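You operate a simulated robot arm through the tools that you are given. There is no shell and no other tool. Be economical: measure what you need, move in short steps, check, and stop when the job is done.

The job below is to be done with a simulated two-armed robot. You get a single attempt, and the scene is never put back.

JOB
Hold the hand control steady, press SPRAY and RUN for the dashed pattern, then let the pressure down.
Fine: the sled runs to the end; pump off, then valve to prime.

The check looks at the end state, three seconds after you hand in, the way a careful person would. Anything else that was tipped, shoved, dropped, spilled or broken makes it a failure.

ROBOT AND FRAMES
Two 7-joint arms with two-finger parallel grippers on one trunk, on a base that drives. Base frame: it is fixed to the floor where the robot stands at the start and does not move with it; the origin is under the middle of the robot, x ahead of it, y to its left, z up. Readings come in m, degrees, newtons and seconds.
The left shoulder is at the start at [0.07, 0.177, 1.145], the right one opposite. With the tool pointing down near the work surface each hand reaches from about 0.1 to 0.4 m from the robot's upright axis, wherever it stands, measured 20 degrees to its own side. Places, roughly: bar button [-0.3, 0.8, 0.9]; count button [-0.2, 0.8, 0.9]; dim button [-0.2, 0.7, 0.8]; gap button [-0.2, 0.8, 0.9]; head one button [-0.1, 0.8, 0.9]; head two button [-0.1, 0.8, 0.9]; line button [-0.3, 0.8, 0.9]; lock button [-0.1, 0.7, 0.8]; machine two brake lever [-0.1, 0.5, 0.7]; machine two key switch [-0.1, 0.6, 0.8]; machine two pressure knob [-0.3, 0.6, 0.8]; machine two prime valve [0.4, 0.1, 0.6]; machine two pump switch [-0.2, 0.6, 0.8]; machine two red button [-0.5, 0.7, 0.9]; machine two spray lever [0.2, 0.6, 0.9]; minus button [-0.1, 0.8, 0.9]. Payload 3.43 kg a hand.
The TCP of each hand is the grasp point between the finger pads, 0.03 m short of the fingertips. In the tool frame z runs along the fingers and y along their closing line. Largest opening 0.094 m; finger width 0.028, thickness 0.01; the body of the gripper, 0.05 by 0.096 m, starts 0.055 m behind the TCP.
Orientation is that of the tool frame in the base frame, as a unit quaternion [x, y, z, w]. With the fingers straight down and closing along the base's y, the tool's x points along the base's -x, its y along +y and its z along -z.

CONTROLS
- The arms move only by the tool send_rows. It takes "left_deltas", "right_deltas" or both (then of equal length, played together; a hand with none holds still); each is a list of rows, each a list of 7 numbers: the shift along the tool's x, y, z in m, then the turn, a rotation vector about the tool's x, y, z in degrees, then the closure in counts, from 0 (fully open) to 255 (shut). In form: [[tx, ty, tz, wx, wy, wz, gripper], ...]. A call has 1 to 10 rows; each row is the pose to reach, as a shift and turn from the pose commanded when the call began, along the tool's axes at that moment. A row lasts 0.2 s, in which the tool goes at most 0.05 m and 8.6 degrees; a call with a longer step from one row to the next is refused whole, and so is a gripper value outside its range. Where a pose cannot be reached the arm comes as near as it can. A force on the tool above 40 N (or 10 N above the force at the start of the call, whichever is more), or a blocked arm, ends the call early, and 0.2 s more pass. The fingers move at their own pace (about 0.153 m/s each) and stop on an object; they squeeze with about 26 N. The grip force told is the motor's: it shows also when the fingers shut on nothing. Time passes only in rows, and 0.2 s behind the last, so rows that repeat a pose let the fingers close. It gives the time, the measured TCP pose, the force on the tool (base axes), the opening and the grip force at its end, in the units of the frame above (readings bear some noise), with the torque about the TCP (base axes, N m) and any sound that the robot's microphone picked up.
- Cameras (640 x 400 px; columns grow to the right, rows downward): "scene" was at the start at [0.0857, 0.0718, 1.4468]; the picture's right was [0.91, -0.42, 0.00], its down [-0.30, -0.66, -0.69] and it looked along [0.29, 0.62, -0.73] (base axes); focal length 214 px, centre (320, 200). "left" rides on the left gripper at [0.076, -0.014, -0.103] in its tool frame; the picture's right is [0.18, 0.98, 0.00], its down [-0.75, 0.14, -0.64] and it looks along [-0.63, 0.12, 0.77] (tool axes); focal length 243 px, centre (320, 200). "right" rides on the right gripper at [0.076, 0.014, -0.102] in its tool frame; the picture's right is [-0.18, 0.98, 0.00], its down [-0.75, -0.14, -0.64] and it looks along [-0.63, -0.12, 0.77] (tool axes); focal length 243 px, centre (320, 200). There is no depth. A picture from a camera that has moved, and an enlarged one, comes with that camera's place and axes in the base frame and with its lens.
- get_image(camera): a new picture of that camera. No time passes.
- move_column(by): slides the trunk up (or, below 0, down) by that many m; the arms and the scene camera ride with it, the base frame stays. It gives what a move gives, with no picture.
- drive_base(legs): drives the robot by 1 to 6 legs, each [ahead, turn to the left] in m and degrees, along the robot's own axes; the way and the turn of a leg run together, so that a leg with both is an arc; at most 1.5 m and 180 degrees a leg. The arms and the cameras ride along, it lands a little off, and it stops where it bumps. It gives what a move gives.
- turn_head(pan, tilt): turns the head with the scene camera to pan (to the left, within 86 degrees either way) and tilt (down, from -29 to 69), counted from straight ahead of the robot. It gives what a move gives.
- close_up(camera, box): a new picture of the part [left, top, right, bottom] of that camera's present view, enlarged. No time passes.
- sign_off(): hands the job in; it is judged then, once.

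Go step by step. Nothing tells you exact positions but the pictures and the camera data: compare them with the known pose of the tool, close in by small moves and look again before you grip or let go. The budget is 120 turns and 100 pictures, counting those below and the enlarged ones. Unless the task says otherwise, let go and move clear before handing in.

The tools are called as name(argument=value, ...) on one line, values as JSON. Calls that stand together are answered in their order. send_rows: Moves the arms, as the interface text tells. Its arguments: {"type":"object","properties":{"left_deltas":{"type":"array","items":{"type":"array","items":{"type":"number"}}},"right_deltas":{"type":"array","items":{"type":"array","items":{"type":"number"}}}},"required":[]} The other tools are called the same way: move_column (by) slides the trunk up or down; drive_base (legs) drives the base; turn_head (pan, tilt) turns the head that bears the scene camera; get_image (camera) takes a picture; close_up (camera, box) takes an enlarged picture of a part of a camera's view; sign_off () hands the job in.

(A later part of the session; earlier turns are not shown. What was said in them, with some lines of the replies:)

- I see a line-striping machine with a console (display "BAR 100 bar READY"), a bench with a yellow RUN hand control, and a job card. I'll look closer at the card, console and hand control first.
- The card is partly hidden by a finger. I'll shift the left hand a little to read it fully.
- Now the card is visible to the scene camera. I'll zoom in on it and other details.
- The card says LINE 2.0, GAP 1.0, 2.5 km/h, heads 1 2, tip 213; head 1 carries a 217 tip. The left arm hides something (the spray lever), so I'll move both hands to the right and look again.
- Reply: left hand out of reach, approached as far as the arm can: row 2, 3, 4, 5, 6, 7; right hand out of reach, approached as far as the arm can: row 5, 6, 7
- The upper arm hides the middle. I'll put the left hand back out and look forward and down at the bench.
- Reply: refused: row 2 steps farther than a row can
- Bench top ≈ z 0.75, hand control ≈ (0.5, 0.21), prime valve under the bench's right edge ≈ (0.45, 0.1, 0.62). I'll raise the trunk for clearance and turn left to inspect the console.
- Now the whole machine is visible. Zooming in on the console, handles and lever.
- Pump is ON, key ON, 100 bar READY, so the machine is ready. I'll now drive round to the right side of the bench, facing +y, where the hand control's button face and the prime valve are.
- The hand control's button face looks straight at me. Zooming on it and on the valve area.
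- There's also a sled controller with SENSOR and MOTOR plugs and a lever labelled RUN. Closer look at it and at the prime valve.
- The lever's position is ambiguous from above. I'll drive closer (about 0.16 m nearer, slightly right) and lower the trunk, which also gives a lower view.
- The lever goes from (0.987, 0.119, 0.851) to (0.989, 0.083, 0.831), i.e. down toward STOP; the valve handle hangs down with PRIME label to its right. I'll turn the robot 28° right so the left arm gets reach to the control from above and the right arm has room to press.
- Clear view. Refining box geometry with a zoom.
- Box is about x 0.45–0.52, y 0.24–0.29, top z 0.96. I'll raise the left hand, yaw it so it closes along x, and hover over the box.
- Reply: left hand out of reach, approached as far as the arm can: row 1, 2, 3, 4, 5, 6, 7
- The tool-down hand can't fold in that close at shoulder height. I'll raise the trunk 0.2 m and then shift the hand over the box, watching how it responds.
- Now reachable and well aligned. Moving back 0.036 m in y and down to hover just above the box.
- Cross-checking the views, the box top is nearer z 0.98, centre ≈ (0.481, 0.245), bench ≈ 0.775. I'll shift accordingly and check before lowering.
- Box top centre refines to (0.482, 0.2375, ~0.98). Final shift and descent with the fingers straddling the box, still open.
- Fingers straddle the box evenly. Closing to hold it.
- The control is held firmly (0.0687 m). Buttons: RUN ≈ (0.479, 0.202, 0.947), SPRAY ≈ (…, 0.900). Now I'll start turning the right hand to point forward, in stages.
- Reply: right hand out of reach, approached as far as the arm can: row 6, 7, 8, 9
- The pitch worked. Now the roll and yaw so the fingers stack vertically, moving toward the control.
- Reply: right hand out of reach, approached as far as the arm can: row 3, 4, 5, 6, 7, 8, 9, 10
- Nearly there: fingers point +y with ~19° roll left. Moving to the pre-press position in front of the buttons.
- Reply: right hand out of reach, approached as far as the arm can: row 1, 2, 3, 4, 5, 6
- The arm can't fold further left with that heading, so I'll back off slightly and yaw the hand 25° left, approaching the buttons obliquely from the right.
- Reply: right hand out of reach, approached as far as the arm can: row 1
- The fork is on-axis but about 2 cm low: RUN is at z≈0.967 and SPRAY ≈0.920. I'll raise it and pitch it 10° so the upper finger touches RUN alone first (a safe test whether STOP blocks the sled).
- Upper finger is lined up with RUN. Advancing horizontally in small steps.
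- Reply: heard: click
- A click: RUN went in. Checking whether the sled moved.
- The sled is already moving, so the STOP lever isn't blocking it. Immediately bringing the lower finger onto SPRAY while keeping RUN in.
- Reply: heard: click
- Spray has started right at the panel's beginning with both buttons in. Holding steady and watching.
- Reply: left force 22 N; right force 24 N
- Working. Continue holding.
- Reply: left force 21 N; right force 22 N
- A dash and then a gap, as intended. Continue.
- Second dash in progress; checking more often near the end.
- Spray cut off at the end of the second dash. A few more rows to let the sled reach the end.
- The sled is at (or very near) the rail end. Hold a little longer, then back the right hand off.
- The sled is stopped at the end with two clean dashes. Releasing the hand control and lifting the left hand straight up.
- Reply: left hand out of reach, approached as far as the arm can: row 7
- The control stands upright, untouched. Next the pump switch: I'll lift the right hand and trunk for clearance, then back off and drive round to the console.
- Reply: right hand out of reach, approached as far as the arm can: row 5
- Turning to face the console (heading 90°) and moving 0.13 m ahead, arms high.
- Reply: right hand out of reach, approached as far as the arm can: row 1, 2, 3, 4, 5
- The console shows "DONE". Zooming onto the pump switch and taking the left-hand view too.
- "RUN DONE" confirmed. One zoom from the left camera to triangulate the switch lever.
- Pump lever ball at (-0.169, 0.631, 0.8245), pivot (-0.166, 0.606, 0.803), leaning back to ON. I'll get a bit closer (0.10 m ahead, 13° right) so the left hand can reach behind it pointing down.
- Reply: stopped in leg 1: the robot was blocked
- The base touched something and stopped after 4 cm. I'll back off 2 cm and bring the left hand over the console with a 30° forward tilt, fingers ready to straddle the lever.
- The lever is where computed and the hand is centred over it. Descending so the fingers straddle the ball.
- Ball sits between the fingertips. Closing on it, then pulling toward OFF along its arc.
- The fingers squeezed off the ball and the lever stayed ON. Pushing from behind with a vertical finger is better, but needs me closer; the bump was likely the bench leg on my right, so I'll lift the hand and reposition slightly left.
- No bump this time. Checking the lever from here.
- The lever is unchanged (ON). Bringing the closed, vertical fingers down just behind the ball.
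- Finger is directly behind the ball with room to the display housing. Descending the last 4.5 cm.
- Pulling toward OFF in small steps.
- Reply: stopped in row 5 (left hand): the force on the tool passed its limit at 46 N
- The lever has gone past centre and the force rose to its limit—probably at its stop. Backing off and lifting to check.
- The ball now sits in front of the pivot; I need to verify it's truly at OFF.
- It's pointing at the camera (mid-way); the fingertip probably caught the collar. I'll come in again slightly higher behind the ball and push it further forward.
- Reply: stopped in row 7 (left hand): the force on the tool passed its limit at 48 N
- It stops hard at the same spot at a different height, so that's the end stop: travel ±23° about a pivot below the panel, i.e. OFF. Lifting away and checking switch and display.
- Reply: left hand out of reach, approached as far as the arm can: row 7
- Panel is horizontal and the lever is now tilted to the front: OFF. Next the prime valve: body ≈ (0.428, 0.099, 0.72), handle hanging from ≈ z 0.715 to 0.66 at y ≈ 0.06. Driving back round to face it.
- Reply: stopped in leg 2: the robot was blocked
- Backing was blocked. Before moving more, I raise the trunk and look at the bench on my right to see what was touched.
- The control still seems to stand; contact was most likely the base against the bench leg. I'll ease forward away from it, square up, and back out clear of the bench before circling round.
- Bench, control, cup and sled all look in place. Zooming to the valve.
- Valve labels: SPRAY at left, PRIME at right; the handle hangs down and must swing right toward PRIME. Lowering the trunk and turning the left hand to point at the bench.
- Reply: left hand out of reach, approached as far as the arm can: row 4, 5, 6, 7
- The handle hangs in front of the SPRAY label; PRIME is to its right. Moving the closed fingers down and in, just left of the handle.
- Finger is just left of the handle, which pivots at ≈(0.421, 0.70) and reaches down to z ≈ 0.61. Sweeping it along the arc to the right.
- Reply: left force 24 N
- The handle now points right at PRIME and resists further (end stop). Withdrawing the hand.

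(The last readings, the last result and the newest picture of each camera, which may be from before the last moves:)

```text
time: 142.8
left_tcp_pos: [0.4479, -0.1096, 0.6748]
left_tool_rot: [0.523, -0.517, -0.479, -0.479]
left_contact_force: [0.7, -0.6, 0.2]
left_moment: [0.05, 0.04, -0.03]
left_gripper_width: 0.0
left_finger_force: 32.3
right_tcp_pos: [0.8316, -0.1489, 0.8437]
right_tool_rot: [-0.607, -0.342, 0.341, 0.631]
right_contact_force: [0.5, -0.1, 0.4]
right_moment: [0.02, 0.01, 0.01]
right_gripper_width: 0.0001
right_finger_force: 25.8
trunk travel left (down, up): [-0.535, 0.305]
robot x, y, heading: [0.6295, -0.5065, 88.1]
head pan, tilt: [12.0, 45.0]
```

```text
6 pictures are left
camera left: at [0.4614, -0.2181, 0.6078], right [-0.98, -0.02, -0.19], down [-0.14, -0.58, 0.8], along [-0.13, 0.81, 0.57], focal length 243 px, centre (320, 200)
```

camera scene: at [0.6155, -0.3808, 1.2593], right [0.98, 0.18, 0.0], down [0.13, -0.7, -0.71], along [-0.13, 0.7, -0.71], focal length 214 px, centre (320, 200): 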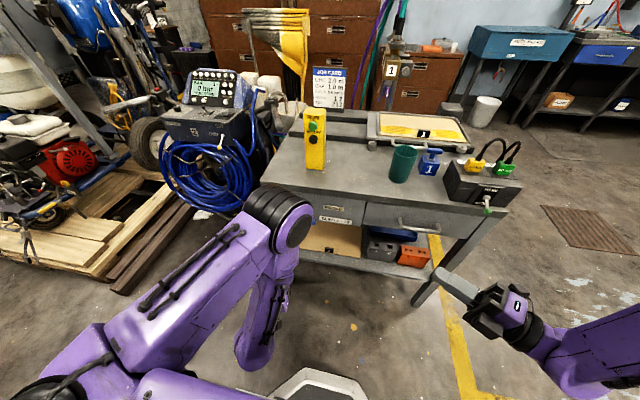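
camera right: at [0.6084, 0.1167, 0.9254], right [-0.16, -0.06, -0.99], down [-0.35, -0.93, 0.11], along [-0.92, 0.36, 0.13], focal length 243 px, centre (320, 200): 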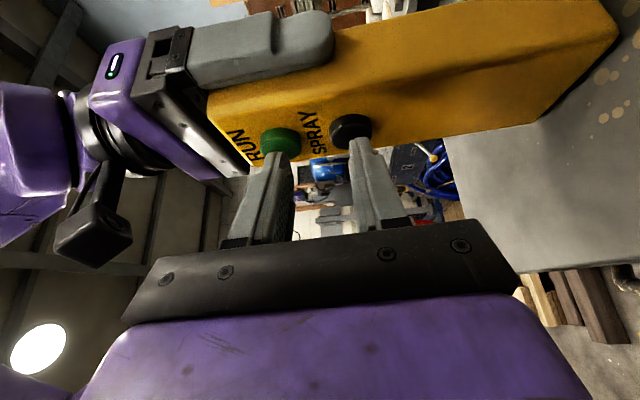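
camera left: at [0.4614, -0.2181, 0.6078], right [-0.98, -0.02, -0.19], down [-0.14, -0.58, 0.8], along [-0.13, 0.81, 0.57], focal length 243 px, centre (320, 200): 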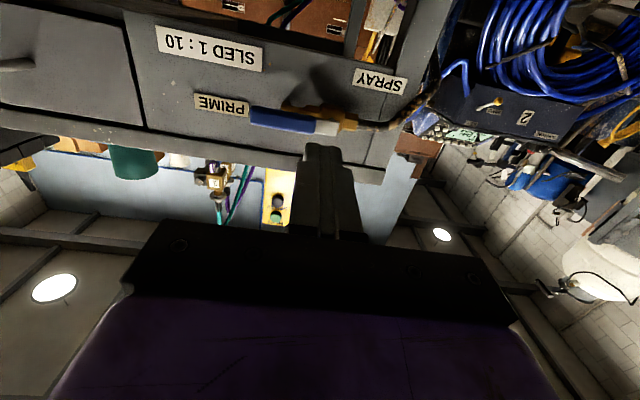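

The handle stays on PRIME. A close look at the display for the pressure.

close_up(camera="scene", box=[160, 60, 270, 150])

close_up(camera="scene", box=[260, 50, 540, 250])

```text
4.44 times, centred on (215, 105) of scene
camera zoom: at [0.6155, -0.3808, 1.2593], right [0.98, 0.18, 0.0], down [0.13, -0.7, -0.71], along [-0.13, 0.7, -0.71], focal length 953 px, centre (787, 622)
```

zoom: 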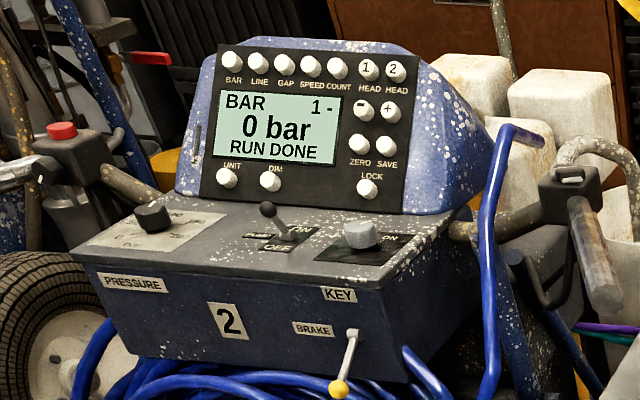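

```text
2.00 times, centred on (400, 150) of scene
camera zoom: at [0.6155, -0.3808, 1.2593], right [0.98, 0.18, 0.0], down [0.13, -0.7, -0.71], along [-0.13, 0.7, -0.71], focal length 429 px, centre (160, 300)
```

zoom: 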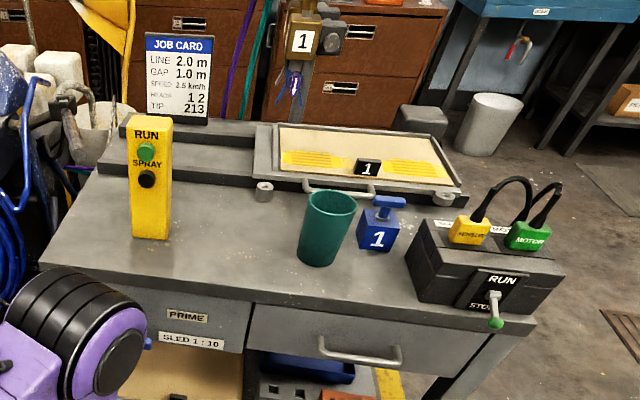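

The display shows 0 bar and RUN DONE, the sled is at the end, the pump lever leans to OFF and the valve is on PRIME. The control, cup and job card are still standing, and both hands are clear.

sign_off()

```text
The job is handed in.
```

The job is done and handed in: the sled ran to the end and sprayed two dashes, then I switched the pump off and turned the valve to PRIME. The display now reads 0 bar, RUN DONE.

- **Differences from the job card:** the card asks for heads 1 and 2 with tip 213. The machine ran on head 1 only, with a 217 tip. I left both as I found them, and I didn't check the LINE and GAP settings on the console.
- **Sled lever:** the RUN/STOP lever on the sled's control box points to STOP. The sled ran anyway, so I didn't touch it.
- **Base contact:** the robot's base was blocked twice while driving, most likely by the bench leg. The last pictures show nothing moved or knocked over.
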